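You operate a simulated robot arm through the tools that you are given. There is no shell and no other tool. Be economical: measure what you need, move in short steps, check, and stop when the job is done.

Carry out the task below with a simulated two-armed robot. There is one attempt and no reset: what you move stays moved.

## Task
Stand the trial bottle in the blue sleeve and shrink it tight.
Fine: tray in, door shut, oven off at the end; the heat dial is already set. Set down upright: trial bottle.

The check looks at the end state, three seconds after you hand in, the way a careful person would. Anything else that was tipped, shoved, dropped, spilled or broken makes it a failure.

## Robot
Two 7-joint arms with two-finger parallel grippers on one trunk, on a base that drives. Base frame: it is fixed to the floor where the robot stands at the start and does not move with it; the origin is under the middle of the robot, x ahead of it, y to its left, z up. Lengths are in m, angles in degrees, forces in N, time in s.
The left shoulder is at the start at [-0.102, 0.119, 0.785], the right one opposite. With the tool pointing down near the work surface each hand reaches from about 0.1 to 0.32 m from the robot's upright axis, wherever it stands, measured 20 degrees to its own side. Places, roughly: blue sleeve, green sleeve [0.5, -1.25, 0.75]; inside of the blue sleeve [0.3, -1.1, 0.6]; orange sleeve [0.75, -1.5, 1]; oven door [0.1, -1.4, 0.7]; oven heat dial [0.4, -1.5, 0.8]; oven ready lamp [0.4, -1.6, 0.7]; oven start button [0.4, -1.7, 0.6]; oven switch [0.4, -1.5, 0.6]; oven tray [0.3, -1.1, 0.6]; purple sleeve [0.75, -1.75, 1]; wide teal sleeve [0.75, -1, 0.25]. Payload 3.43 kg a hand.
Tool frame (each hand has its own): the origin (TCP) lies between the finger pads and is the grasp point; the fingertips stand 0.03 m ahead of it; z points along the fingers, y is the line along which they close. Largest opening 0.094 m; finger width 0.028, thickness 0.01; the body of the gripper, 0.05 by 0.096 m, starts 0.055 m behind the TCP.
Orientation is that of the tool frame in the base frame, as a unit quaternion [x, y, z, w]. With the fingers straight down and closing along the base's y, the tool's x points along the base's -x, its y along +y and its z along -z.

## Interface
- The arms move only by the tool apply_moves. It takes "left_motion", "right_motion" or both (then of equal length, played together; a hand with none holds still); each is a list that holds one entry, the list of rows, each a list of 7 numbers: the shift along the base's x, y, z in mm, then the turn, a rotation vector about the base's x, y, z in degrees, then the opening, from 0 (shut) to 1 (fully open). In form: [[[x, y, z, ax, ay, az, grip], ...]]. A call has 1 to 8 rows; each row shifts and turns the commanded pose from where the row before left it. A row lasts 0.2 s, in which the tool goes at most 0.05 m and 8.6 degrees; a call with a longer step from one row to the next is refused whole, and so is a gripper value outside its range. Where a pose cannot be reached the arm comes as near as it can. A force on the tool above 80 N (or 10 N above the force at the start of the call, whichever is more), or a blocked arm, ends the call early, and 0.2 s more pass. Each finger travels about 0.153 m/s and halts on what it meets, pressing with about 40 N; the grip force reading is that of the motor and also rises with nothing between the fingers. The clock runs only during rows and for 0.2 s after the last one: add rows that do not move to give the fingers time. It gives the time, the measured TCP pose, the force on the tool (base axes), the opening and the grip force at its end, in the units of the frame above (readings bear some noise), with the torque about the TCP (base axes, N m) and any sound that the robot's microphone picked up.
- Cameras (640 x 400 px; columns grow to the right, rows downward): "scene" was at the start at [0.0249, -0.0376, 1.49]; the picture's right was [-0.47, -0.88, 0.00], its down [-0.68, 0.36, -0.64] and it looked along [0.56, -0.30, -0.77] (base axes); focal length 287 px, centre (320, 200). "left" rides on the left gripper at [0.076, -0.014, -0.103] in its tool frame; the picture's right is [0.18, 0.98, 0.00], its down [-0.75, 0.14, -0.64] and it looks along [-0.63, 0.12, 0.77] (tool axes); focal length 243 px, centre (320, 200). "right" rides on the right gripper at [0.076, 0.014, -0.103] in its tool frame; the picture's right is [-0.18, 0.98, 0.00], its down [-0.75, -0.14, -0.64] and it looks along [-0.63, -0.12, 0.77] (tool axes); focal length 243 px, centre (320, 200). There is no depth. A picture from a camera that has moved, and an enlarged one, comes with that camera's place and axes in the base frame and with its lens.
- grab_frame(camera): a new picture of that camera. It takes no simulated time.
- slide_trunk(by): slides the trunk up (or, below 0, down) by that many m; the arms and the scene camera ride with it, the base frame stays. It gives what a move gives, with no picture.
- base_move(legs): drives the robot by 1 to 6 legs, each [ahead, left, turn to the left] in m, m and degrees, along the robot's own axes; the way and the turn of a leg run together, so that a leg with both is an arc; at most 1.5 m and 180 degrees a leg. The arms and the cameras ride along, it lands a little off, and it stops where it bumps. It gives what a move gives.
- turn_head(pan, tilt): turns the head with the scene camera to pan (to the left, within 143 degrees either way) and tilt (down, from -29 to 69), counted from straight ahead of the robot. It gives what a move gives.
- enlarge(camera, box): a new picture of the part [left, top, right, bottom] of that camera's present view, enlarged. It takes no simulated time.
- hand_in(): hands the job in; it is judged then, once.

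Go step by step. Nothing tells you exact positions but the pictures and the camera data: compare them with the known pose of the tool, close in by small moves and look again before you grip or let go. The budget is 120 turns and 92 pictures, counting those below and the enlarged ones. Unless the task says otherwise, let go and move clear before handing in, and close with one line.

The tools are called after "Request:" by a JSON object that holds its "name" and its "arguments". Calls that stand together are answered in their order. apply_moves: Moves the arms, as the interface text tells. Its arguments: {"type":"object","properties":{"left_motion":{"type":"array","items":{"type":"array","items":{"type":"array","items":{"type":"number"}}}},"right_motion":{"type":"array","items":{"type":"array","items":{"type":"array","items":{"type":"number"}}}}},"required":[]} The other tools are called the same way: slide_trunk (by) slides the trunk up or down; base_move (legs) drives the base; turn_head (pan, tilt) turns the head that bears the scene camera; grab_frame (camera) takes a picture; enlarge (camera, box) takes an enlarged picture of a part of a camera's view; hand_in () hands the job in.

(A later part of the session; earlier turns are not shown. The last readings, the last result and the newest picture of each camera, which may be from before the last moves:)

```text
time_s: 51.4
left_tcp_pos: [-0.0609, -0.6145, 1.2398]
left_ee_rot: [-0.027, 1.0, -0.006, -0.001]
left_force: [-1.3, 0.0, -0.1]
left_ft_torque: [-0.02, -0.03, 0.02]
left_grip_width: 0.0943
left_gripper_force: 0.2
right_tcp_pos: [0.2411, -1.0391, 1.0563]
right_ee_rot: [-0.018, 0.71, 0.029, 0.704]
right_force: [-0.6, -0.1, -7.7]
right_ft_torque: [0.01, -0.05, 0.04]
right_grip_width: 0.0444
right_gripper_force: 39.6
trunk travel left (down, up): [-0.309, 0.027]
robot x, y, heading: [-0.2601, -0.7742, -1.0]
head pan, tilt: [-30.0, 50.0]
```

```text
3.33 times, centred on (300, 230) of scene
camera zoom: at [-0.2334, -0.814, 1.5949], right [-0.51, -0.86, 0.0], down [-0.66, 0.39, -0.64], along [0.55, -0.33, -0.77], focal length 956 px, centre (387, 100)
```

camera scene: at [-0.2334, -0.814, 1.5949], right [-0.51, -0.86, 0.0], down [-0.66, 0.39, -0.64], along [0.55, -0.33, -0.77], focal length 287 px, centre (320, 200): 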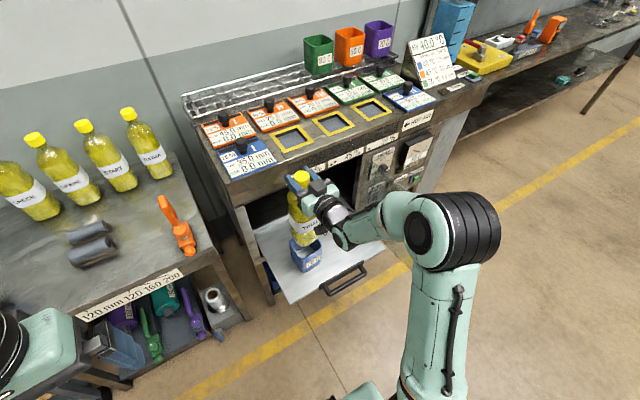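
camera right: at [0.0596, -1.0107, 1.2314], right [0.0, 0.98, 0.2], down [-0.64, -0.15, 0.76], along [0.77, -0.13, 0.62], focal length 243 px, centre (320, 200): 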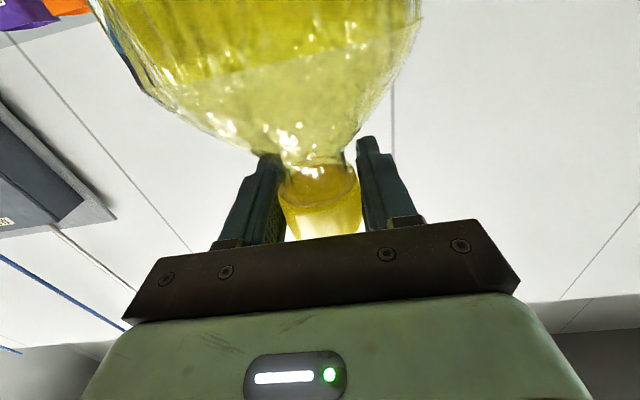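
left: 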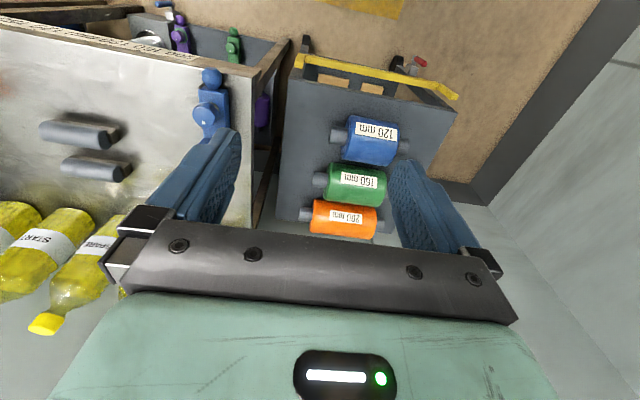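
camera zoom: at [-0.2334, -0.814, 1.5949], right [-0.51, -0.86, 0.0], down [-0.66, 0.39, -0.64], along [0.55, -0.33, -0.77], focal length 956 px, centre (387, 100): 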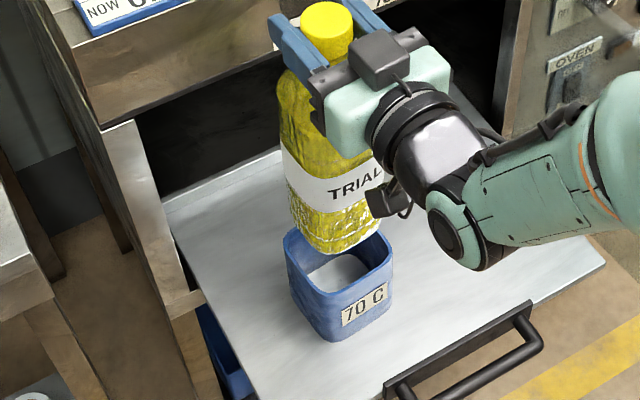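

Bottle is right above the sleeve. Lower 45 mm and look again.

Request:
{"name": "apply_moves", "arguments": {"right_motion": [[[0, 0, -25, 0, 0, 0, 0.2], [0, 0, -20, 0, 0, 0, 0.2], [0, 0, 0, 0, 0, 0, 0.2]]]}}

Request:
{"name": "enlarge", "arguments": {"camera": "scene", "box": [265, 200, 345, 280]}}

```text
time_s: 52.1
left_tcp_pos: [-0.0617, -0.6125, 1.2391]
left_ee_rot: [-0.027, 1.0, -0.007, -0.002]
left_force: [0.2, -0.3, -0.4]
left_ft_torque: [-0.01, 0.02, -0.01]
left_grip_width: 0.094
left_gripper_force: 0.1
right_tcp_pos: [0.2414, -1.0402, 1.0122]
right_ee_rot: [-0.019, 0.709, 0.029, 0.704]
right_force: [0.1, 0.1, -8.1]
right_ft_torque: [-0.03, -0.06, 0.01]
right_grip_width: 0.0442
right_gripper_force: 40.2
trunk travel left (down, up): [-0.309, 0.027]
robot x, y, heading: [-0.2558, -0.777, -1.3]
head pan, tilt: [-30.0, 50.0]
```

```text
5.00 times, centred on (305, 240) of scene
camera zoom: at [-0.2339, -0.8138, 1.5949], right [-0.51, -0.86, 0.0], down [-0.66, 0.39, -0.64], along [0.55, -0.33, -0.77], focal length 1433 px, centre (395, 0)
```

zoom: 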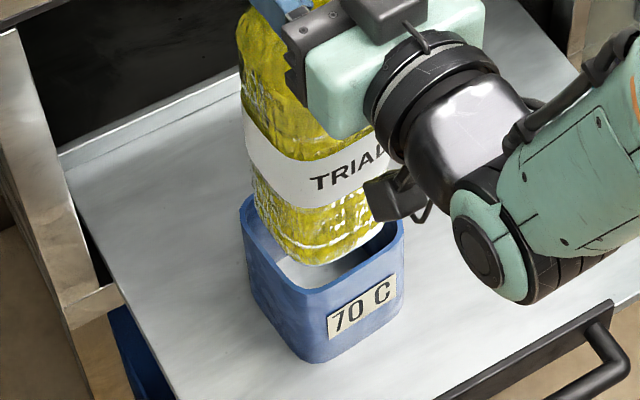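

Looks nearly centred; a 4 mm nudge and lower 20 mm, then check.

Request:
{"name": "apply_moves", "arguments": {"right_motion": [[[1, -4, 0, 0, 0, 0, 0.2], [0, 0, -10, 0, 0, 0, 0.2], [0, 0, -10, 0, 0, 0, 0.2], [0, 0, 0, 0, 0, 0, 0.2]]]}}

Request:
{"name": "enlarge", "arguments": {"camera": "scene", "box": [275, 220, 335, 280]}}

```text
time_s: 53.1
left_tcp_pos: [-0.0603, -0.6128, 1.2398]
left_ee_rot: [-0.026, 1.0, -0.006, -0.002]
left_force: [-0.3, -0.2, 0.3]
left_ft_torque: [0.03, -0.02, -0.01]
left_grip_width: 0.094
left_gripper_force: 0.1
right_tcp_pos: [0.2425, -1.0428, 0.9937]
right_ee_rot: [-0.019, 0.709, 0.029, 0.704]
right_force: [0.3, -0.6, -8.0]
right_ft_torque: [0.0, -0.06, 0.0]
right_grip_width: 0.044
right_gripper_force: 39.7
trunk travel left (down, up): [-0.309, 0.027]
robot x, y, heading: [-0.2553, -0.7699, -0.8]
head pan, tilt: [-30.0, 50.0]
```

```text
6.67 times, centred on (305, 250) of scene
camera zoom: at [-0.2338, -0.8138, 1.5949], right [-0.51, -0.86, 0.0], down [-0.66, 0.39, -0.64], along [0.55, -0.33, -0.77], focal length 1911 px, centre (420, -133)
```

zoom: 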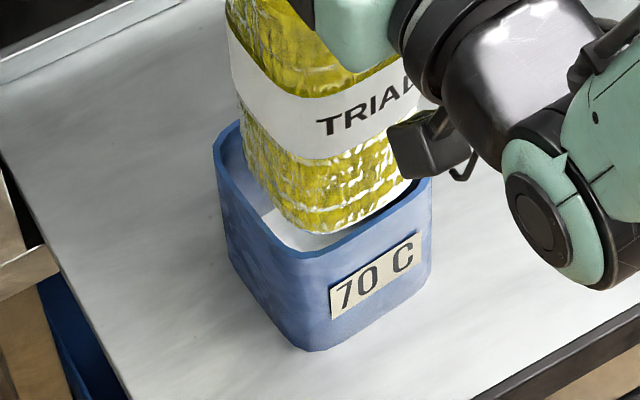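

Bottle is entering centrally. Lower further in small steps.

Request:
{"name": "apply_moves", "arguments": {"right_motion": [[[0, 1, -10, 0, 0, 0, 0.2], [0, 0, -10, 0, 0, 0, 0.2], [0, 0, 0, 0, 0, 0, 0.2]]]}}

Request:
{"name": "enlarge", "arguments": {"camera": "scene", "box": [275, 220, 335, 280]}}

```text
time_s: 54.0
left_tcp_pos: [-0.0598, -0.6126, 1.2386]
left_ee_rot: [-0.027, 1.0, -0.006, -0.001]
left_force: [0.0, 0.3, 0.4]
left_ft_torque: [0.02, 0.0, 0.0]
left_grip_width: 0.0938
left_gripper_force: 0.0
right_tcp_pos: [0.242, -1.0431, 0.9736]
right_ee_rot: [-0.019, 0.709, 0.028, 0.704]
right_force: [1.3, -0.5, -7.3]
right_ft_torque: [-0.02, -0.06, 0.03]
right_grip_width: 0.0441
right_gripper_force: 40.1
trunk travel left (down, up): [-0.309, 0.027]
robot x, y, heading: [-0.2533, -0.7713, -1.0]
head pan, tilt: [-30.0, 50.0]
```

```text
6.67 times, centred on (305, 250) of scene
camera zoom: at [-0.2338, -0.8138, 1.5949], right [-0.51, -0.86, 0.0], down [-0.66, 0.39, -0.64], along [0.55, -0.33, -0.77], focal length 1911 px, centre (420, -133)
```

zoom: 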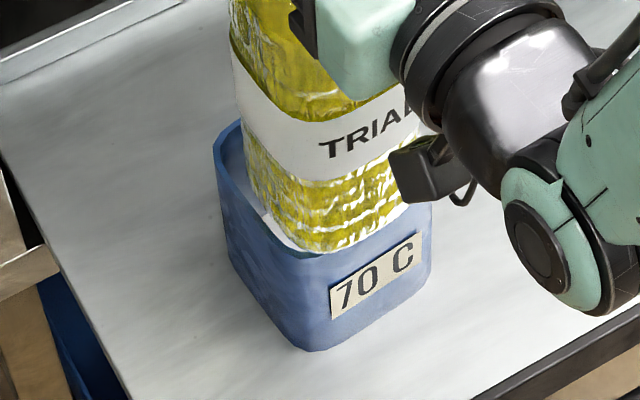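

It's inside the rim. Continue down 60 mm.

Request:
{"name": "apply_moves", "arguments": {"right_motion": [[[0, 1, -12, 0, 0, 0, 0.2], [0, 0, -12, 0, 0, 0, 0.2], [0, 0, -12, 0, 0, 0, 0.2], [0, 0, -12, 0, 0, 0, 0.2], [0, 0, -8, 0, 0, 0, 0.2], [0, 0, 0, 0, 0, 0, 0.2]]]}}

Request:
{"name": "enlarge", "arguments": {"camera": "scene", "box": [265, 200, 345, 280]}}

```text
time_s: 55.4
left_tcp_pos: [-0.0623, -0.6119, 1.2393]
left_ee_rot: [-0.026, 1.0, -0.007, 0.0]
left_force: [0.7, 0.0, 0.6]
left_ft_torque: [-0.02, -0.02, 0.0]
left_grip_width: 0.0941
left_gripper_force: 0.1
right_tcp_pos: [0.2419, -1.041, 0.924]
right_ee_rot: [-0.019, 0.704, 0.029, 0.709]
right_force: [1.4, -0.5, 32.1]
right_ft_torque: [-0.21, 0.04, 0.03]
right_grip_width: 0.0436
right_gripper_force: 39.9
trunk travel left (down, up): [-0.309, 0.027]
robot x, y, heading: [-0.2574, -0.7758, -1.1]
head pan, tilt: [-30.0, 50.0]
```

```text
5.00 times, centred on (305, 240) of scene
camera zoom: at [-0.2369, -0.8119, 1.5952], right [-0.51, -0.86, 0.0], down [-0.66, 0.39, -0.64], along [0.55, -0.33, -0.76], focal length 1433 px, centre (395, 0)
```

zoom: 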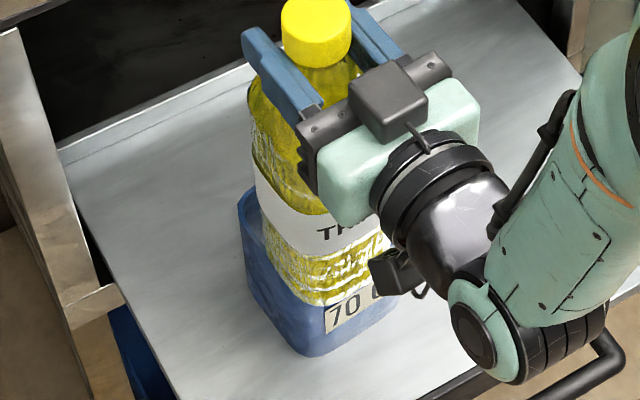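

The bottle met something (32 N) and seems to bear on the sleeve's front rim rather than sit inside. I'll lift and look closely.

Request:
{"name": "apply_moves", "arguments": {"right_motion": [[[0, 0, 10, 0, 0, 0, 0.2], [0, 0, 20, 0, 0, 0, 0.2], [0, 0, 25, 0, 0, 0, 0.2], [0, 0, 15, 0, 0, 0, 0.2], [0, 0, 0, 0, 0, 0, 0.2]]]}}

Request:
{"name": "enlarge", "arguments": {"camera": "scene", "box": [260, 170, 350, 280]}}

Request:
{"name": "grab_frame", "arguments": {"camera": "right"}}

```text
time_s: 56.5
left_tcp_pos: [-0.0607, -0.613, 1.2391]
left_ee_rot: [-0.027, 1.0, -0.007, -0.002]
left_force: [0.7, -0.3, -0.3]
left_ft_torque: [0.03, -0.03, 0.02]
left_grip_width: 0.0941
left_gripper_force: 0.2
right_tcp_pos: [0.2413, -1.0435, 0.9884]
right_ee_rot: [-0.018, 0.71, 0.029, 0.703]
right_force: [0.3, -0.5, -8.2]
right_ft_torque: [-0.03, -0.02, 0.02]
right_grip_width: 0.0438
right_gripper_force: 39.6
trunk travel left (down, up): [-0.309, 0.027]
robot x, y, heading: [-0.2519, -0.772, -1.1]
head pan, tilt: [-30.0, 50.0]
```

```text
3.64 times, centred on (305, 225) of scene
camera zoom: at [-0.2336, -0.8138, 1.5949], right [-0.51, -0.86, 0.0], down [-0.66, 0.39, -0.64], along [0.55, -0.33, -0.77], focal length 1042 px, centre (374, 109)
```

zoom: 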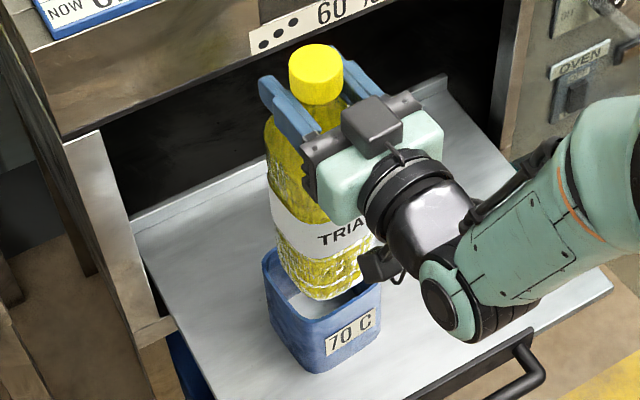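

```text
52 pictures are left
camera right: at [0.1371, -1.0351, 0.9115], right [-0.06, 0.98, 0.2], down [-0.62, -0.2, 0.76], along [0.78, -0.08, 0.62], focal length 243 px, centre (320, 200)
```

right: 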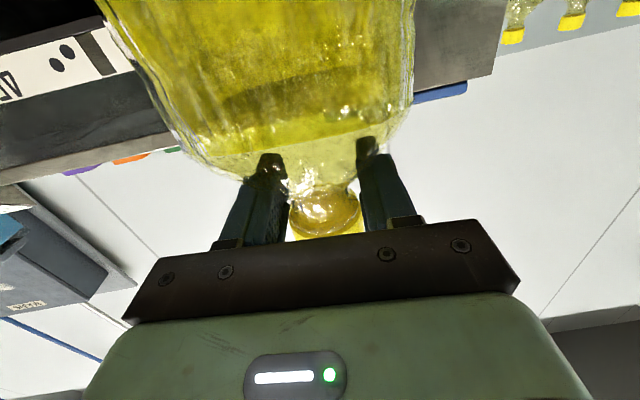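

The bottle slid up ~2 cm in the grip; it was on the front rim, so the sleeve is farther from the robot than I took it. I'll triangulate with the left hand camera.

Request:
{"name": "grab_frame", "arguments": {"camera": "left"}}

```text
51 pictures are left
camera left: at [-0.1365, -0.6301, 1.3421], right [-0.24, 0.97, -0.01], down [0.75, 0.19, 0.64], along [0.62, 0.14, -0.77], focal length 243 px, centre (320, 200)
```

left: 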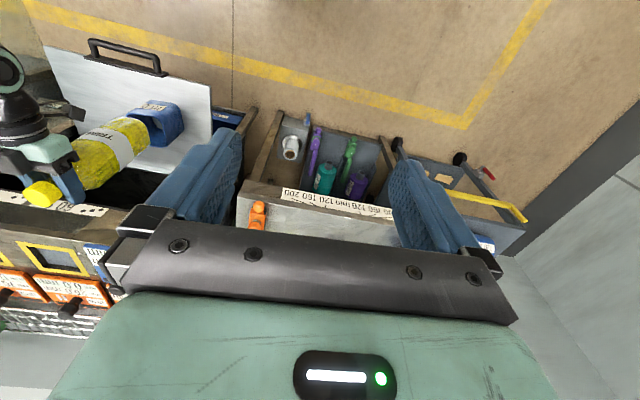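

Good side view; enlarge it.

Request:
{"name": "enlarge", "arguments": {"camera": "left", "box": [10, 80, 220, 220]}}

```text
2.86 times, centred on (115, 150) of left
camera zoom: at [-0.1365, -0.6301, 1.3421], right [-0.24, 0.97, -0.01], down [0.75, 0.19, 0.64], along [0.62, 0.14, -0.77], focal length 693 px, centre (906, 343)
```

zoom: 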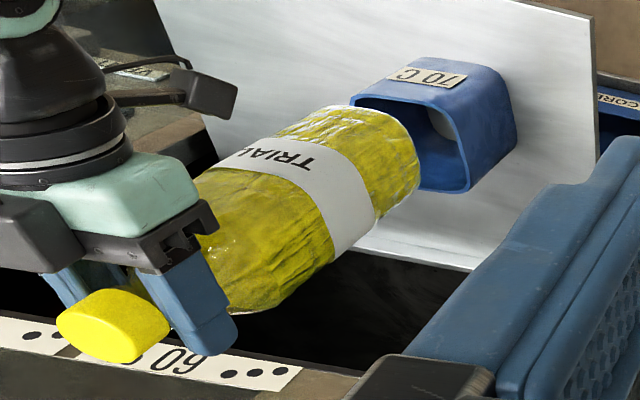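

The sleeve's rim centre is really at (0.265, -1.051, 0.685); the bottle base hangs vertical at z≈0.73. I shift the bottle by (+24, -8) mm and check.

Request:
{"name": "apply_moves", "arguments": {"right_motion": [[[12, -4, 0, 0, 0, 0, 0.2], [12, -4, 0, 0, 0, 0, 0.2], [0, 0, -20, 0, 0, 0, 0.2], [0, 0, 0, 0, 0, 0, 0.2]]]}}

Request:
{"name": "enlarge", "arguments": {"camera": "left", "box": [80, 80, 200, 180]}}

Request:
{"name": "enlarge", "arguments": {"camera": "scene", "box": [275, 200, 335, 270]}}

```text
time_s: 57.5
left_tcp_pos: [-0.0611, -0.613, 1.2384]
left_ee_rot: [-0.027, 1.0, -0.006, -0.001]
left_force: [-0.9, 0.0, 0.5]
left_ft_torque: [0.03, -0.01, 0.0]
left_grip_width: 0.0939
left_gripper_force: 0.1
right_tcp_pos: [0.2684, -1.0507, 0.9679]
right_ee_rot: [-0.019, 0.709, 0.029, 0.704]
right_force: [-0.7, 1.0, -8.1]
right_ft_torque: [0.0, -0.07, -0.02]
right_grip_width: 0.0435
right_gripper_force: 40.0
trunk travel left (down, up): [-0.309, 0.027]
robot x, y, heading: [-0.2542, -0.7744, -1.1]
head pan, tilt: [-30.0, 50.0]
```

```text
4.00 times, centred on (140, 130) of left
camera zoom: at [-0.1367, -0.63, 1.3422], right [-0.24, 0.97, -0.01], down [0.75, 0.19, 0.64], along [0.62, 0.14, -0.77], focal length 970 px, centre (1040, 480)
```

zoom: 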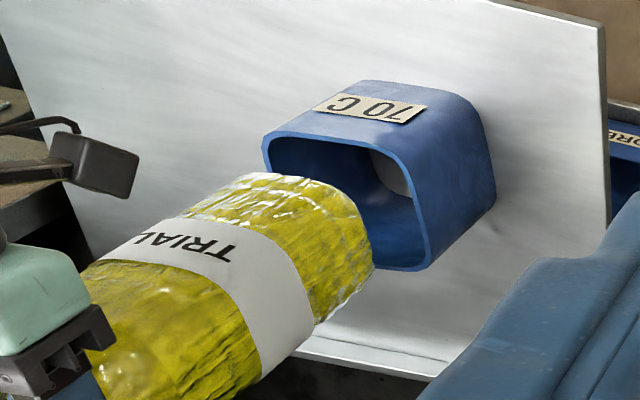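

```text
5.71 times, centred on (305, 235) of scene
camera zoom: at [-0.2338, -0.8137, 1.5949], right [-0.51, -0.86, 0.0], down [-0.66, 0.39, -0.64], along [0.55, -0.33, -0.77], focal length 1638 px, centre (406, 0)
```

zoom: 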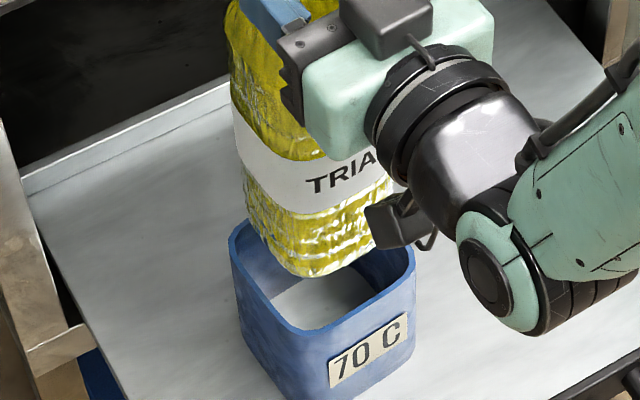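

Projection of the bottle axis now hits the rim centre in both views. Lower it in.

Request:
{"name": "apply_moves", "arguments": {"right_motion": [[[0, 0, -15, 0, 0, 0, 0.2], [0, 0, -15, 0, 0, 0, 0.2], [0, 0, -15, 0, 0, 0, 0.2], [0, 0, 0, 0, 0, 0, 0.2]]]}}

Request:
{"name": "enlarge", "arguments": {"camera": "left", "box": [80, 80, 200, 180]}}

Request:
{"name": "enlarge", "arguments": {"camera": "scene", "box": [275, 210, 335, 270]}}

```text
time_s: 58.5
left_tcp_pos: [-0.0609, -0.6123, 1.2399]
left_ee_rot: [-0.028, 1.0, -0.006, -0.003]
left_force: [0.3, -0.3, 0.4]
left_ft_torque: [-0.01, -0.02, 0.02]
left_grip_width: 0.0938
left_gripper_force: 0.0
right_tcp_pos: [0.2667, -1.0505, 0.9246]
right_ee_rot: [-0.019, 0.709, 0.029, 0.704]
right_force: [-0.3, 0.2, -7.9]
right_ft_torque: [0.02, -0.05, 0.01]
right_grip_width: 0.0438
right_gripper_force: 40.0
trunk travel left (down, up): [-0.309, 0.027]
robot x, y, heading: [-0.2567, -0.7697, -1.1]
head pan, tilt: [-30.0, 50.0]
```

```text
4.00 times, centred on (140, 130) of left
camera zoom: at [-0.1367, -0.63, 1.3422], right [-0.24, 0.97, -0.01], down [0.75, 0.19, 0.64], along [0.62, 0.14, -0.77], focal length 970 px, centre (1040, 480)
```

zoom: 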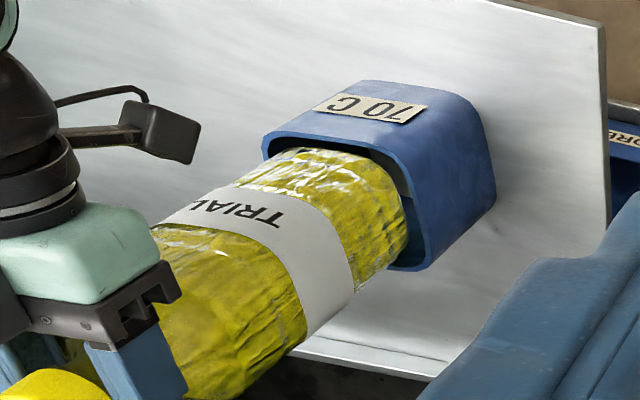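

```text
6.67 times, centred on (305, 240) of scene
camera zoom: at [-0.2338, -0.8137, 1.5949], right [-0.51, -0.86, 0.0], down [-0.66, 0.39, -0.64], along [0.55, -0.33, -0.77], focal length 1911 px, centre (420, -67)
```

zoom: 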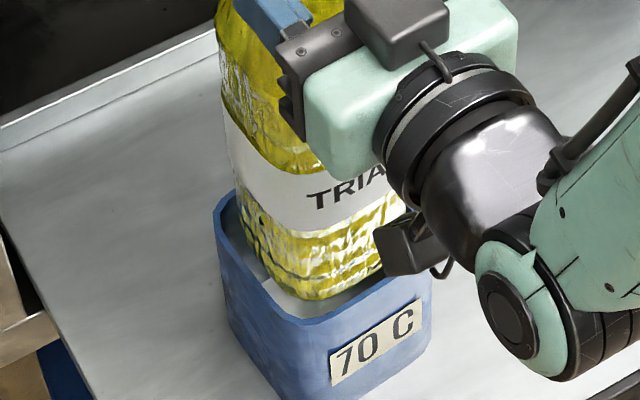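

It's entering cleanly with gaps on all visible sides. Continue down, watching the force.

Request:
{"name": "apply_moves", "arguments": {"right_motion": [[[0, 0, -15, 0, 0, 0, 0.2], [0, 0, -15, 0, 0, 0, 0.2], [0, 0, -10, 0, 0, 0, 0.2], [0, 0, 0, 0, 0, 0, 0.2]]]}}

Request:
{"name": "enlarge", "arguments": {"camera": "left", "box": [80, 80, 200, 180]}}

```text
time_s: 59.5
left_tcp_pos: [-0.0605, -0.6126, 1.2384]
left_ee_rot: [-0.028, 1.0, -0.007, -0.002]
left_force: [0.2, 0.0, 0.4]
left_ft_torque: [-0.01, 0.01, -0.01]
left_grip_width: 0.0942
left_gripper_force: 0.0
right_tcp_pos: [0.2669, -1.0479, 0.8839]
right_ee_rot: [-0.019, 0.71, 0.029, 0.704]
right_force: [-0.9, 0.3, -8.7]
right_ft_torque: [0.03, -0.03, 0.02]
right_grip_width: 0.0437
right_gripper_force: 40.2
trunk travel left (down, up): [-0.309, 0.027]
robot x, y, heading: [-0.2542, -0.773, -0.8]
head pan, tilt: [-30.0, 50.0]
```

```text
4.00 times, centred on (140, 130) of left
camera zoom: at [-0.1366, -0.6301, 1.3422], right [-0.24, 0.97, -0.01], down [0.75, 0.19, 0.64], along [0.62, 0.14, -0.77], focal length 970 px, centre (1040, 480)
```

zoom: 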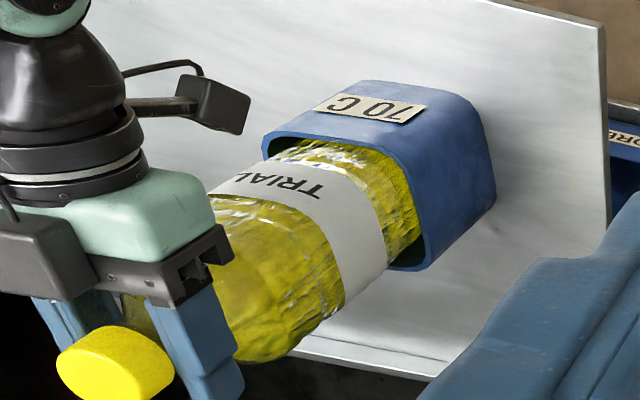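

Inside well. Lower on to the tray in small steps.

Request:
{"name": "apply_moves", "arguments": {"right_motion": [[[0, 0, -10, 0, 0, 0, 0.2], [0, 0, -10, 0, 0, 0, 0.2], [0, 0, -8, 0, 0, 0, 0.2], [0, 0, 0, 0, 0, 0, 0.2]]]}}

```text
time_s: 60.5
left_tcp_pos: [-0.0608, -0.6126, 1.2397]
left_ee_rot: [-0.026, 1.0, -0.006, -0.001]
left_force: [-0.3, -0.4, -0.3]
left_ft_torque: [-0.01, -0.01, 0.0]
left_grip_width: 0.0939
left_gripper_force: 0.1
right_tcp_pos: [0.2671, -1.0498, 0.856]
right_ee_rot: [-0.018, 0.71, 0.028, 0.704]
right_force: [1.1, -0.6, -7.1]
right_ft_torque: [-0.02, -0.04, -0.03]
right_grip_width: 0.0437
right_gripper_force: 40.2
trunk travel left (down, up): [-0.309, 0.027]
robot x, y, heading: [-0.2575, -0.7758, -0.8]
head pan, tilt: [-30.0, 50.0]
```

Request:
{"name": "apply_moves", "arguments": {"right_motion": [[[0, 0, -6, 0, 0, 0, 0.2], [0, 0, -6, 0, 0, 0, 0.2], [0, 0, 0, 0, 0, 0, 0.2]]]}}

Request:
{"name": "enlarge", "arguments": {"camera": "left", "box": [80, 80, 200, 180]}}

```text
time_s: 61.4
left_tcp_pos: [-0.0603, -0.6129, 1.2396]
left_ee_rot: [-0.028, 1.0, -0.007, -0.001]
left_force: [0.0, 0.5, 0.6]
left_ft_torque: [0.0, -0.01, -0.01]
left_grip_width: 0.094
left_gripper_force: 0.0
right_tcp_pos: [0.2684, -1.0496, 0.8435]
right_ee_rot: [-0.018, 0.709, 0.028, 0.704]
right_force: [0.3, 0.5, -8.5]
right_ft_torque: [-0.02, -0.05, 0.01]
right_grip_width: 0.044
right_gripper_force: 39.5
trunk travel left (down, up): [-0.309, 0.027]
robot x, y, heading: [-0.2576, -0.775, -0.8]
head pan, tilt: [-30.0, 50.0]
```

```text
4.00 times, centred on (140, 130) of left
camera zoom: at [-0.1366, -0.6301, 1.3422], right [-0.24, 0.97, -0.01], down [0.75, 0.19, 0.64], along [0.62, 0.14, -0.77], focal length 970 px, centre (1040, 480)
```

zoom: 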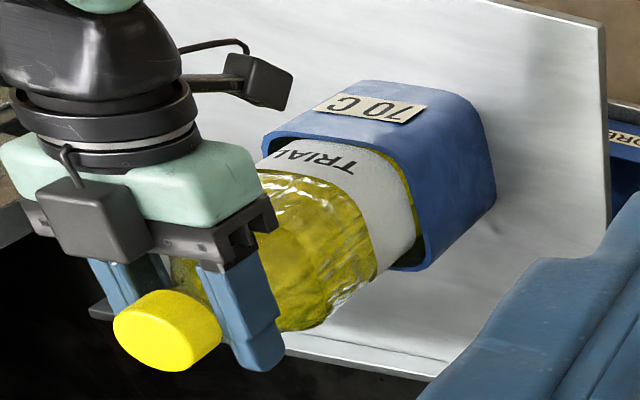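

Request:
{"name": "apply_moves", "arguments": {"right_motion": [[[0, 0, -4, 0, 0, 0, 0.2], [0, 0, -4, 0, 0, 0, 0.2], [0, 0, 0, 0, 0, 0, 0.2]]]}}

```text
time_s: 62.1
left_tcp_pos: [-0.0604, -0.6127, 1.2387]
left_ee_rot: [-0.027, 1.0, -0.006, -0.002]
left_force: [0.4, 0.1, -0.4]
left_ft_torque: [0.0, 0.0, 0.01]
left_grip_width: 0.094
left_gripper_force: 0.1
right_tcp_pos: [0.267, -1.0494, 0.835]
right_ee_rot: [-0.019, 0.71, 0.03, 0.704]
right_force: [0.3, 0.5, -8.4]
right_ft_torque: [-0.04, -0.05, -0.01]
right_grip_width: 0.0439
right_gripper_force: 39.8
trunk travel left (down, up): [-0.309, 0.027]
robot x, y, heading: [-0.2553, -0.7708, -1.1]
head pan, tilt: [-30.0, 50.0]
```

Request:
{"name": "apply_moves", "arguments": {"right_motion": [[[0, 0, -4, 0, 0, 0, 0.2], [0, 0, -4, 0, 0, 0, 0.2], [0, 0, 0, 0, 0, 0, 0.2]]]}}

```text
time_s: 63.0
left_tcp_pos: [-0.0608, -0.6125, 1.2404]
left_ee_rot: [-0.027, 1.0, -0.006, -0.001]
left_force: [1.1, -0.1, 0.3]
left_ft_torque: [-0.04, 0.01, -0.01]
left_grip_width: 0.094
left_gripper_force: 0.1
right_tcp_pos: [0.2662, -1.0504, 0.8263]
right_ee_rot: [-0.018, 0.71, 0.03, 0.703]
right_force: [-0.2, -0.3, -7.5]
right_ft_torque: [-0.02, -0.05, 0.01]
right_grip_width: 0.0442
right_gripper_force: 40.2
trunk travel left (down, up): [-0.309, 0.027]
robot x, y, heading: [-0.255, -0.7703, -1.1]
head pan, tilt: [-30.0, 50.0]
```

Request:
{"name": "apply_moves", "arguments": {"right_motion": [[[0, 0, -4, 0, 0, 0, 0.2], [0, 0, -4, 0, 0, 0, 0.2], [0, 0, 0, 0, 0, 0, 0.2]]]}}

Request:
{"name": "enlarge", "arguments": {"camera": "left", "box": [80, 80, 200, 180]}}

```text
time_s: 63.8
left_tcp_pos: [-0.0608, -0.612, 1.2398]
left_ee_rot: [-0.027, 1.0, -0.006, -0.002]
left_force: [-0.6, 0.3, -0.1]
left_ft_torque: [-0.01, -0.01, 0.0]
left_grip_width: 0.094
left_gripper_force: 0.0
right_tcp_pos: [0.2656, -1.0509, 0.818]
right_ee_rot: [-0.02, 0.709, 0.03, 0.704]
right_force: [-0.3, -0.4, -8.1]
right_ft_torque: [-0.02, -0.02, 0.01]
right_grip_width: 0.0435
right_gripper_force: 39.8
trunk travel left (down, up): [-0.309, 0.027]
robot x, y, heading: [-0.2538, -0.7757, -1.0]
head pan, tilt: [-30.0, 50.0]
```

```text
4.00 times, centred on (140, 130) of left
camera zoom: at [-0.1366, -0.6301, 1.3422], right [-0.24, 0.97, -0.01], down [0.75, 0.19, 0.64], along [0.62, 0.14, -0.77], focal length 970 px, centre (1040, 480)
```

zoom: 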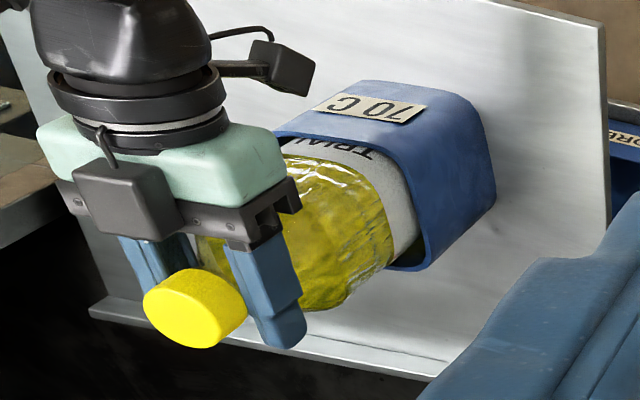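

Request:
{"name": "apply_moves", "arguments": {"right_motion": [[[0, 0, -4, 0, 0, 0, 0.2], [0, 0, -4, 0, 0, 0, 0.2], [0, 0, -4, 0, 0, 0, 0.2], [0, 0, 0, 0, 0, 0, 0.2]]]}}

```text
time_s: 64.8
left_tcp_pos: [-0.0628, -0.6125, 1.2393]
left_ee_rot: [-0.028, 1.0, -0.007, 0.0]
left_force: [0.4, 1.1, -0.1]
left_ft_torque: [-0.03, -0.03, -0.01]
left_grip_width: 0.0942
left_gripper_force: 0.0
right_tcp_pos: [0.2692, -1.0492, 0.8137]
right_ee_rot: [-0.02, 0.704, 0.028, 0.71]
right_force: [1.9, 1.1, 28.9]
right_ft_torque: [-0.3, 0.84, 0.03]
right_grip_width: 0.0435
right_gripper_force: 40.2
trunk travel left (down, up): [-0.309, 0.027]
robot x, y, heading: [-0.2522, -0.7746, -0.8]
head pan, tilt: [-30.0, 50.0]
```

Contact with the tray at TCP z≈0.815. Relax 6 mm upward and open.

Request:
{"name": "apply_moves", "arguments": {"right_motion": [[[0, 0, 5, 0, 0, 0, 0.2], [0, 0, 0, 0, 0, 0, 0.2], [0, 0, 0, 0, 0, 0, 0.6], [0, 0, 0, 0, 0, 0, 1], [0, 0, 0, 0, 0, 0, 1]]]}}

Request:
{"name": "enlarge", "arguments": {"camera": "left", "box": [60, 60, 220, 190]}}

Request:
{"name": "enlarge", "arguments": {"camera": "scene", "box": [240, 160, 400, 310]}}

```text
time_s: 66.0
left_tcp_pos: [-0.0603, -0.6132, 1.2381]
left_ee_rot: [-0.027, 1.0, -0.007, -0.001]
left_force: [0.5, -0.5, -0.5]
left_ft_torque: [-0.03, 0.01, 0.04]
left_grip_width: 0.094
left_gripper_force: 0.1
right_tcp_pos: [0.2661, -1.0505, 0.8116]
right_ee_rot: [-0.019, 0.71, 0.028, 0.703]
right_force: [-0.1, 0.4, 0.1]
right_ft_torque: [-0.01, -0.03, 0.01]
right_grip_width: 0.094
right_gripper_force: 0.1
trunk travel left (down, up): [-0.309, 0.027]
robot x, y, heading: [-0.2561, -0.7733, -1.0]
head pan, tilt: [-30.0, 50.0]
```

```text
3.08 times, centred on (140, 125) of left
camera zoom: at [-0.1374, -0.6296, 1.3421], right [-0.24, 0.97, -0.01], down [0.75, 0.19, 0.64], along [0.62, 0.14, -0.77], focal length 746 px, centre (874, 431)
```

zoom: 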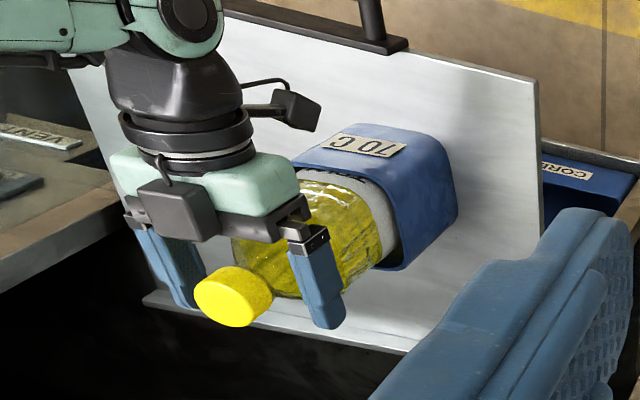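

```text
2.67 times, centred on (320, 235) of scene
camera zoom: at [-0.2346, -0.8132, 1.5948], right [-0.51, -0.86, 0.0], down [-0.66, 0.39, -0.64], along [0.55, -0.33, -0.77], focal length 764 px, centre (320, 107)
```

zoom: 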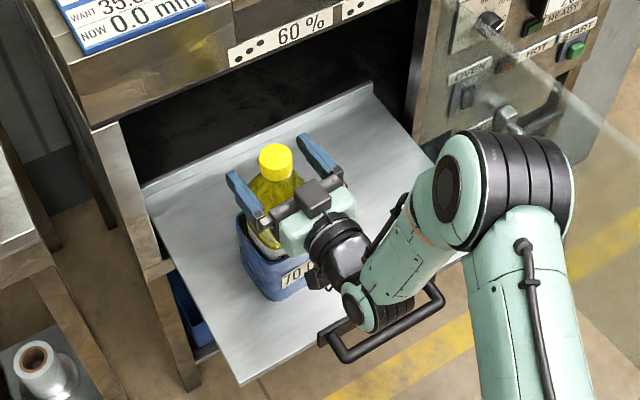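

Bottle stands upright in the sleeve. I withdraw the hand straight back and then up.

Request:
{"name": "apply_moves", "arguments": {"right_motion": [[[-20, 0, 0, 0, 0, 0, 1], [-30, 0, 0, 0, 0, 0, 1], [-40, 0, 0, 0, 0, 0, 1], [-30, 0, 20, 0, 0, 0, 1], [0, 0, 45, 0, 0, 0, 1], [0, 0, 45, 0, 0, 0, 1], [0, 0, 45, 0, 0, 0, 1], [0, 0, 45, 0, 0, 0, 1]]]}}

Request:
{"name": "grab_frame", "arguments": {"camera": "scene"}}

Request:
{"name": "enlarge", "arguments": {"camera": "scene", "box": [240, 130, 440, 300]}}

```text
time_s: 67.8
left_tcp_pos: [-0.0623, -0.612, 1.2399]
left_ee_rot: [-0.026, 1.0, -0.007, -0.001]
left_force: [1.1, 0.2, -0.8]
left_ft_torque: [-0.03, 0.01, 0.01]
left_grip_width: 0.094
left_gripper_force: 0.1
right_tcp_pos: [0.1438, -1.0526, 1.0153]
right_ee_rot: [-0.019, 0.71, 0.03, 0.704]
right_force: [0.5, 0.1, -0.9]
right_ft_torque: [-0.02, -0.01, -0.07]
right_grip_width: 0.0942
right_gripper_force: 0.0
trunk travel left (down, up): [-0.309, 0.027]
robot x, y, heading: [-0.2582, -0.7723, -1.0]
head pan, tilt: [-30.0, 50.0]
```

```text
40 pictures are left
camera scene: at [-0.2355, -0.8128, 1.5949], right [-0.51, -0.86, 0.0], down [-0.66, 0.39, -0.64], along [0.55, -0.33, -0.77], focal length 287 px, centre (320, 200)
```

scene: 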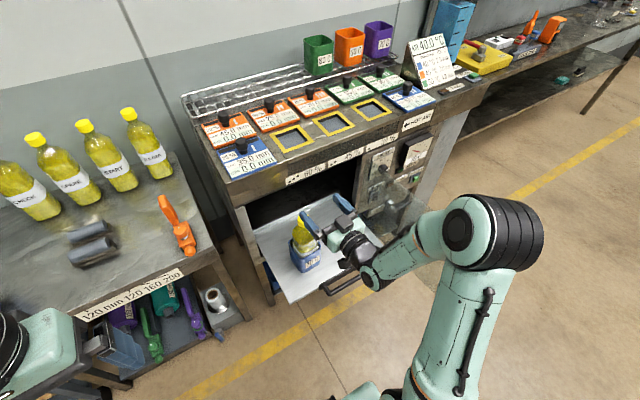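

```text
2.35 times, centred on (340, 215) of scene
camera zoom: at [-0.2355, -0.8128, 1.5949], right [-0.51, -0.86, 0.0], down [-0.66, 0.39, -0.64], along [0.55, -0.33, -0.77], focal length 674 px, centre (273, 165)
```

zoom: 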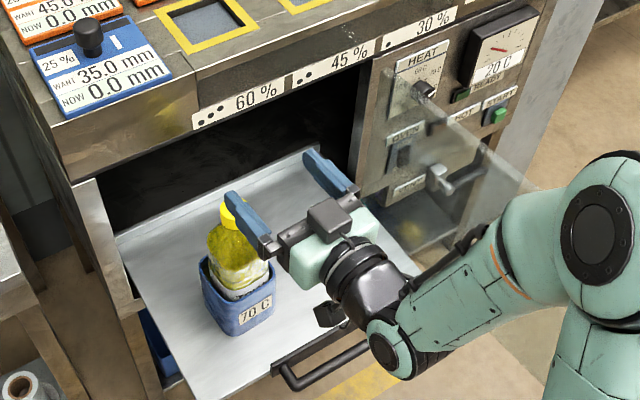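

Bottle stands well in the sleeve. The oven panel reads HEAT, OVEN switch, READY/HOT lamps, START, VENT. Now I locate the tray handle in two views.

Request:
{"name": "enlarge", "arguments": {"camera": "left", "box": [30, 20, 210, 130]}}

Request:
{"name": "enlarge", "arguments": {"camera": "scene", "box": [260, 220, 400, 320]}}

```text
3.56 times, centred on (120, 75) of left
camera zoom: at [-0.1381, -0.6292, 1.3422], right [-0.24, 0.97, -0.01], down [0.75, 0.19, 0.64], along [0.62, 0.14, -0.77], focal length 863 px, centre (1031, 644)
```

zoom: 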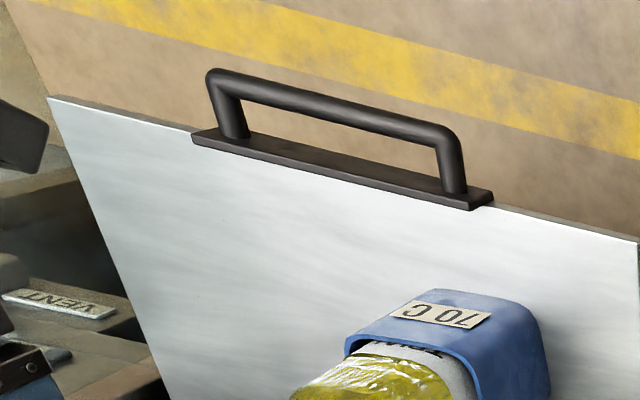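

```text
4.00 times, centred on (330, 270) of scene
camera zoom: at [-0.2355, -0.8128, 1.5949], right [-0.51, -0.86, 0.0], down [-0.66, 0.39, -0.64], along [0.55, -0.33, -0.77], focal length 1147 px, centre (280, -80)
```

zoom: 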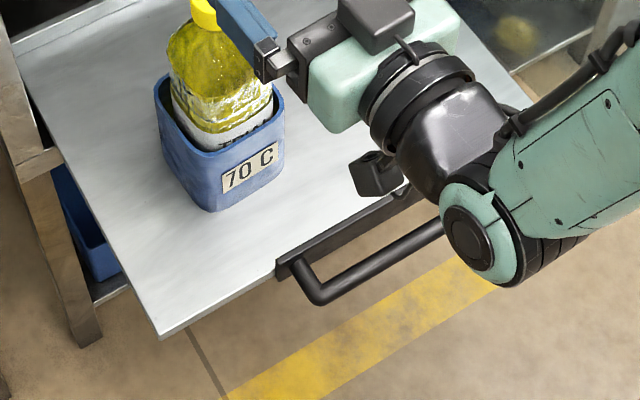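

Handle bar: y −1.05…−1.22, x≈0.09, z≈0.57. I back the robot off, lower the trunk, and bring the level hand in front of the handle.

Request:
{"name": "base_move", "arguments": {"legs": [[-0.15, 0, 1]]}}

Request:
{"name": "slide_trunk", "arguments": {"by": -0.2}}

Request:
{"name": "grab_frame", "arguments": {"camera": "scene"}}

```text
time_s: 69.1
left_tcp_pos: [-0.2109, -0.609, 1.2395]
left_ee_rot: [-0.037, 0.999, -0.007, -0.001]
left_force: [-0.1, -0.8, 1.3]
left_ft_torque: [0.02, 0.01, 0.0]
left_grip_width: 0.0941
left_gripper_force: 0.0
right_tcp_pos: [0.0042, -1.0431, 1.0153]
right_ee_rot: [-0.024, 0.709, 0.034, 0.704]
right_force: [-0.2, -0.1, -0.7]
right_ft_torque: [-0.02, 0.0, 0.02]
right_grip_width: 0.0939
right_gripper_force: 0.0
trunk travel left (down, up): [-0.309, 0.027]
robot x, y, heading: [-0.405, -0.7717, -0.1]
head pan, tilt: [-30.0, 50.0]
```

```text
time_s: 71.3
left_tcp_pos: [-0.2105, -0.6089, 1.0396]
left_ee_rot: [-0.037, 0.999, -0.007, -0.002]
left_force: [0.2, 0.2, 1.0]
left_ft_torque: [-0.02, 0.0, 0.0]
left_grip_width: 0.0943
left_gripper_force: 0.0
right_tcp_pos: [0.0052, -1.044, 0.8154]
right_ee_rot: [-0.026, 0.709, 0.036, 0.704]
right_force: [-1.2, -0.1, 1.1]
right_ft_torque: [0.01, 0.0, 0.01]
right_grip_width: 0.094
right_gripper_force: 0.0
trunk travel left (down, up): [-0.109, 0.227]
robot x, y, heading: [-0.4029, -0.7716, -0.1]
head pan, tilt: [-30.0, 50.0]
```

```text
36 pictures are left
camera scene: at [-0.3616, -0.8119, 1.3893], right [-0.5, -0.87, 0.0], down [-0.66, 0.38, -0.64], along [0.56, -0.32, -0.77], focal length 287 px, centre (320, 200)
```

scene: 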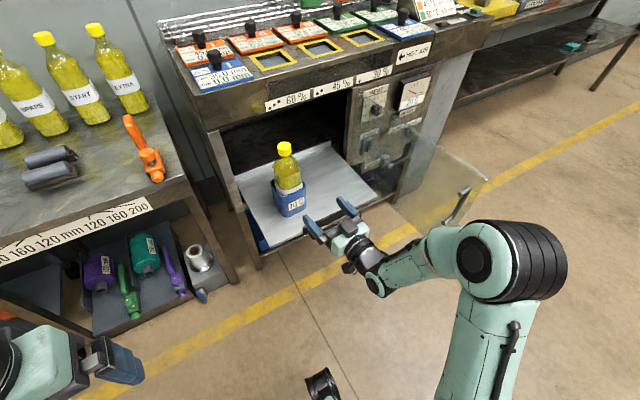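

Clear of the door. Lower the hand to handle height and line up.

Request:
{"name": "apply_moves", "arguments": {"right_motion": [[[0, -20, -40, 0, 0, 0, 0.5], [0, -20, -40, 0, 0, 0, 0.5], [0, -20, -40, 0, 0, 0, 0.5], [0, -20, -40, 0, 0, 0, 0.5], [0, -14, -40, 0, 0, 0, 0.5], [0, 0, -40, 0, 0, 0, 0.5], [0, 0, 0, 0, 0, 0, 0.5]]]}}

Request:
{"name": "grab_frame", "arguments": {"camera": "scene"}}

Request:
{"name": "grab_frame", "arguments": {"camera": "right"}}

```text
time_s: 72.9
left_tcp_pos: [-0.2101, -0.6077, 1.0389]
left_ee_rot: [-0.037, 0.999, -0.007, -0.001]
left_force: [0.4, -0.3, 0.8]
left_ft_torque: [0.0, -0.03, 0.0]
left_grip_width: 0.094
left_gripper_force: 0.1
right_tcp_pos: [0.0034, -1.1391, 0.5728]
right_ee_rot: [-0.026, 0.709, 0.036, 0.704]
right_force: [0.5, -0.1, -0.1]
right_ft_torque: [0.02, 0.0, 0.01]
right_grip_width: 0.0471
right_gripper_force: 0.1
trunk travel left (down, up): [-0.109, 0.227]
robot x, y, heading: [-0.4015, -0.7702, 0.3]
head pan, tilt: [-30.0, 50.0]
```

```text
35 pictures are left
camera scene: at [-0.3616, -0.8118, 1.3893], right [-0.5, -0.87, 0.0], down [-0.66, 0.38, -0.64], along [0.56, -0.32, -0.77], focal length 287 px, centre (320, 200)
```

scene: 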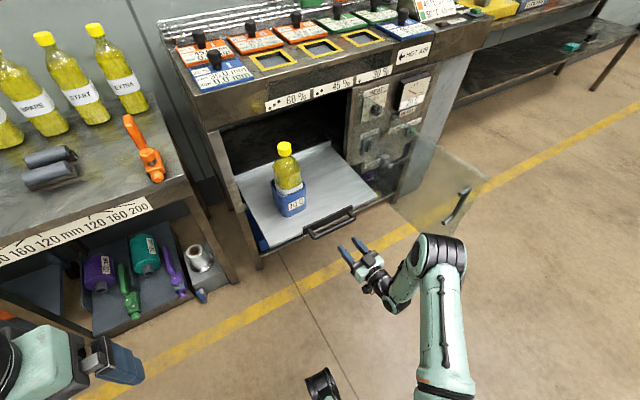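

```text
34 pictures are left
camera right: at [-0.1012, -1.1317, 0.4964], right [-0.08, 0.98, 0.2], down [-0.62, -0.21, 0.76], along [0.78, -0.06, 0.62], focal length 243 px, centre (320, 200)
```

right: 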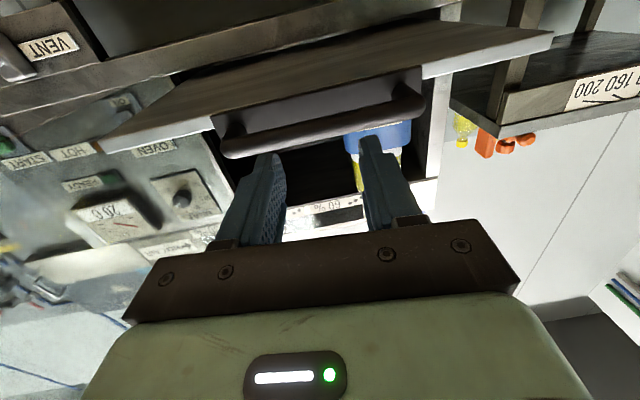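

Bar is level with the fingers. Push gently.

Request:
{"name": "apply_moves", "arguments": {"right_motion": [[[25, 0, 0, 0, 0, 0, 0.5], [15, 0, 0, 0, 0, 0, 0.5], [8, 0, 0, 0, 0, 0, 0.5], [8, 0, 0, 0, 0, 0, 0.5], [8, 0, 0, 0, 0, 0, 0.5], [8, 0, 0, 0, 0, 0, 0.5], [8, 0, 0, 0, 0, 0, 0.5], [8, 0, 0, 0, 0, 0, 0.5]]]}}

Request:
{"name": "enlarge", "arguments": {"camera": "scene", "box": [220, 80, 440, 280]}}

```text
time_s: 74.7
left_tcp_pos: [-0.2108, -0.6081, 1.0395]
left_ee_rot: [-0.036, 0.999, -0.006, -0.002]
left_force: [0.1, 0.8, -0.1]
left_ft_torque: [0.03, 0.0, 0.01]
left_grip_width: 0.0937
left_gripper_force: 0.0
right_tcp_pos: [0.0952, -1.1394, 0.5756]
right_ee_rot: [-0.025, 0.709, 0.035, 0.704]
right_force: [-1.0, -0.8, 0.7]
right_ft_torque: [0.0, 0.0, -0.05]
right_grip_width: 0.0472
right_gripper_force: 0.4
trunk travel left (down, up): [-0.109, 0.227]
robot x, y, heading: [-0.402, -0.7732, 0.1]
head pan, tilt: [-30.0, 50.0]
```

```text
2.00 times, centred on (330, 180) of scene
camera zoom: at [-0.3615, -0.812, 1.3892], right [-0.5, -0.87, 0.0], down [-0.66, 0.38, -0.64], along [0.56, -0.32, -0.77], focal length 573 px, centre (300, 240)
```

zoom: 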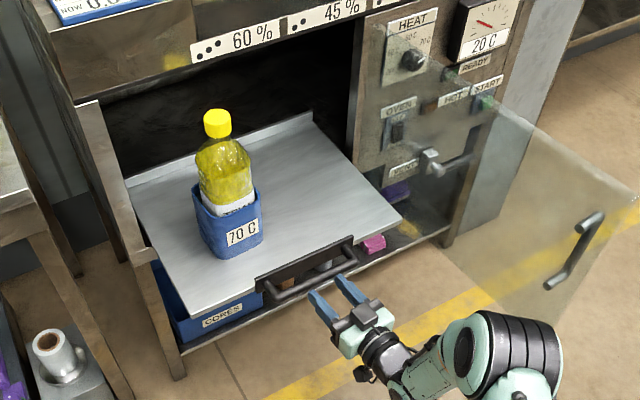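

Not in firm contact yet; continue.

Request:
{"name": "apply_moves", "arguments": {"right_motion": [[[8, 0, 0, 0, 0, 0, 0.5], [8, 0, 0, 0, 0, 0, 0.5], [8, 0, 0, 0, 0, 0, 0.5], [8, 0, 0, 0, 0, 0, 0.5], [8, 0, 0, 0, 0, 0, 0.5], [8, 0, 0, 0, 0, 0, 0.5], [8, 0, 0, 0, 0, 0, 0.5], [8, 0, 0, 0, 0, 0, 0.5]]]}}

Request:
{"name": "enlarge", "arguments": {"camera": "scene", "box": [220, 80, 440, 280]}}

```text
time_s: 76.5
left_tcp_pos: [-0.2097, -0.6084, 1.039]
left_ee_rot: [-0.037, 0.999, -0.006, -0.001]
left_force: [-0.1, -0.1, -0.6]
left_ft_torque: [0.0, -0.02, -0.01]
left_grip_width: 0.0939
left_gripper_force: 0.1
right_tcp_pos: [0.1561, -1.1375, 0.5738]
right_ee_rot: [-0.026, 0.709, 0.036, 0.704]
right_force: [-1.5, 0.8, -0.1]
right_ft_torque: [0.0, 0.01, -0.05]
right_grip_width: 0.0468
right_gripper_force: 0.0
trunk travel left (down, up): [-0.109, 0.227]
robot x, y, heading: [-0.4037, -0.7702, -0.0]
head pan, tilt: [-30.0, 50.0]
```

```text
2.00 times, centred on (330, 180) of scene
camera zoom: at [-0.3615, -0.812, 1.3892], right [-0.5, -0.87, 0.0], down [-0.66, 0.38, -0.64], along [0.56, -0.32, -0.77], focal length 573 px, centre (300, 240)
```

zoom: 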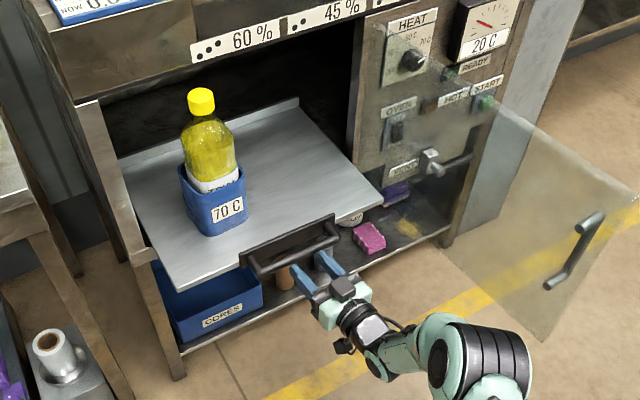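

The tray slides easily and the cap (top z≈0.845) clears the lintel (≈0.89). Keep pushing.

Request:
{"name": "apply_moves", "arguments": {"right_motion": [[[8, 0, 0, 0, 0, 0, 0.5], [10, 0, 0, 0, 0, 0, 0.5], [10, 0, 0, 0, 0, 0, 0.5], [10, 0, 0, 0, 0, 0, 0.5], [10, 0, 0, 0, 0, 0, 0.5], [10, 0, 0, 0, 0, 0, 0.5], [10, 0, 0, 0, 0, 0, 0.5], [8, 0, 0, 0, 0, 0, 0.5]]]}}

Request:
{"name": "apply_moves", "arguments": {"right_motion": [[[8, 0, 0, 0, 0, 0, 0.5], [8, 0, 0, 0, 0, 0, 0.5], [8, 0, 0, 0, 0, 0, 0.5], [8, 0, 0, 0, 0, 0, 0.5], [8, 0, 0, 0, 0, 0, 0.5], [8, 0, 0, 0, 0, 0, 0.5], [0, 0, 0, 0, 0, 0, 0.5]]]}}

Request:
{"name": "enlarge", "arguments": {"camera": "scene", "box": [220, 80, 440, 280]}}

```text
time_s: 78.3
left_tcp_pos: [-0.2102, -0.6083, 1.0398]
left_ee_rot: [-0.038, 0.999, -0.005, -0.002]
left_force: [-0.1, 0.1, 0.5]
left_ft_torque: [-0.01, -0.01, 0.01]
left_grip_width: 0.0938
left_gripper_force: 0.1
right_tcp_pos: [0.2309, -1.14, 0.5756]
right_ee_rot: [-0.025, 0.709, 0.035, 0.704]
right_force: [-1.7, -1.1, 0.4]
right_ft_torque: [-0.03, -0.02, -0.09]
right_grip_width: 0.0473
right_gripper_force: 0.2
trunk travel left (down, up): [-0.109, 0.227]
robot x, y, heading: [-0.4001, -0.7719, 0.2]
head pan, tilt: [-30.0, 50.0]
```

```text
time_s: 79.9
left_tcp_pos: [-0.2103, -0.6075, 1.0395]
left_ee_rot: [-0.036, 0.999, -0.006, -0.001]
left_force: [-0.7, 0.6, -0.9]
left_ft_torque: [-0.01, 0.01, 0.01]
left_grip_width: 0.0942
left_gripper_force: 0.0
right_tcp_pos: [0.2561, -1.1359, 0.5772]
right_ee_rot: [-0.025, 0.709, 0.034, 0.704]
right_force: [-0.4, 0.2, -1.2]
right_ft_torque: [0.06, 0.05, -0.03]
right_grip_width: 0.047
right_gripper_force: 0.0
right hand out of reach, approached as far as the arm can: row 4, 5, 6
trunk travel left (down, up): [-0.109, 0.227]
robot x, y, heading: [-0.4035, -0.7718, 0.1]
head pan, tilt: [-30.0, 50.0]
```

```text
2.00 times, centred on (330, 180) of scene
camera zoom: at [-0.3615, -0.812, 1.3892], right [-0.5, -0.87, 0.0], down [-0.66, 0.38, -0.64], along [0.56, -0.32, -0.77], focal length 573 px, centre (300, 240)
```

zoom: 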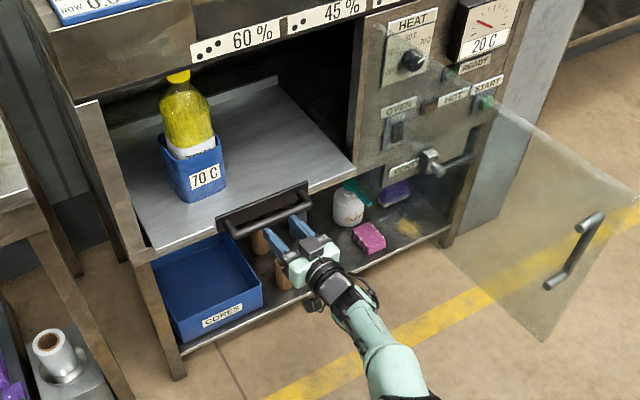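

Arm is at full stretch; I push the rest with small base moves.

Request:
{"name": "base_move", "arguments": {"legs": [[0.03, 0, 0], [0.03, 0, 0]]}}

Request:
{"name": "enlarge", "arguments": {"camera": "scene", "box": [220, 80, 440, 280]}}

```text
time_s: 81.2
left_tcp_pos: [-0.1502, -0.6081, 1.0385]
left_ee_rot: [-0.036, 0.999, -0.006, -0.003]
left_force: [1.1, 0.0, 0.8]
left_ft_torque: [0.04, 0.02, 0.0]
left_grip_width: 0.094
left_gripper_force: 0.0
right_tcp_pos: [0.3143, -1.1365, 0.5755]
right_ee_rot: [-0.025, 0.71, 0.036, 0.703]
right_force: [0.3, -0.4, 0.1]
right_ft_torque: [-0.01, -0.04, 0.01]
right_grip_width: 0.0473
right_gripper_force: 0.0
trunk travel left (down, up): [-0.109, 0.227]
robot x, y, heading: [-0.3453, -0.7729, -0.1]
head pan, tilt: [-30.0, 50.0]
```

```text
2.00 times, centred on (330, 180) of scene
camera zoom: at [-0.3007, -0.8119, 1.3892], right [-0.5, -0.87, 0.0], down [-0.66, 0.38, -0.64], along [0.56, -0.32, -0.77], focal length 573 px, centre (300, 240)
```

zoom: 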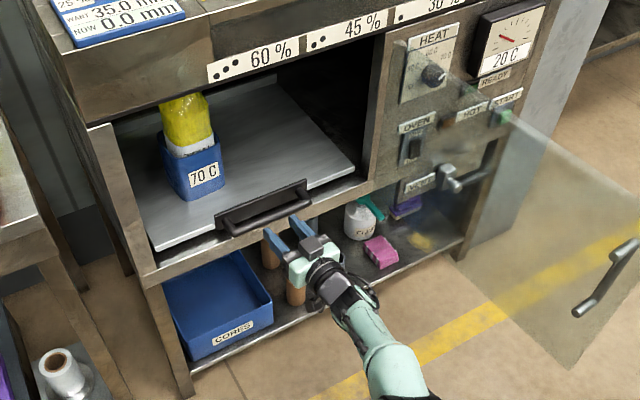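

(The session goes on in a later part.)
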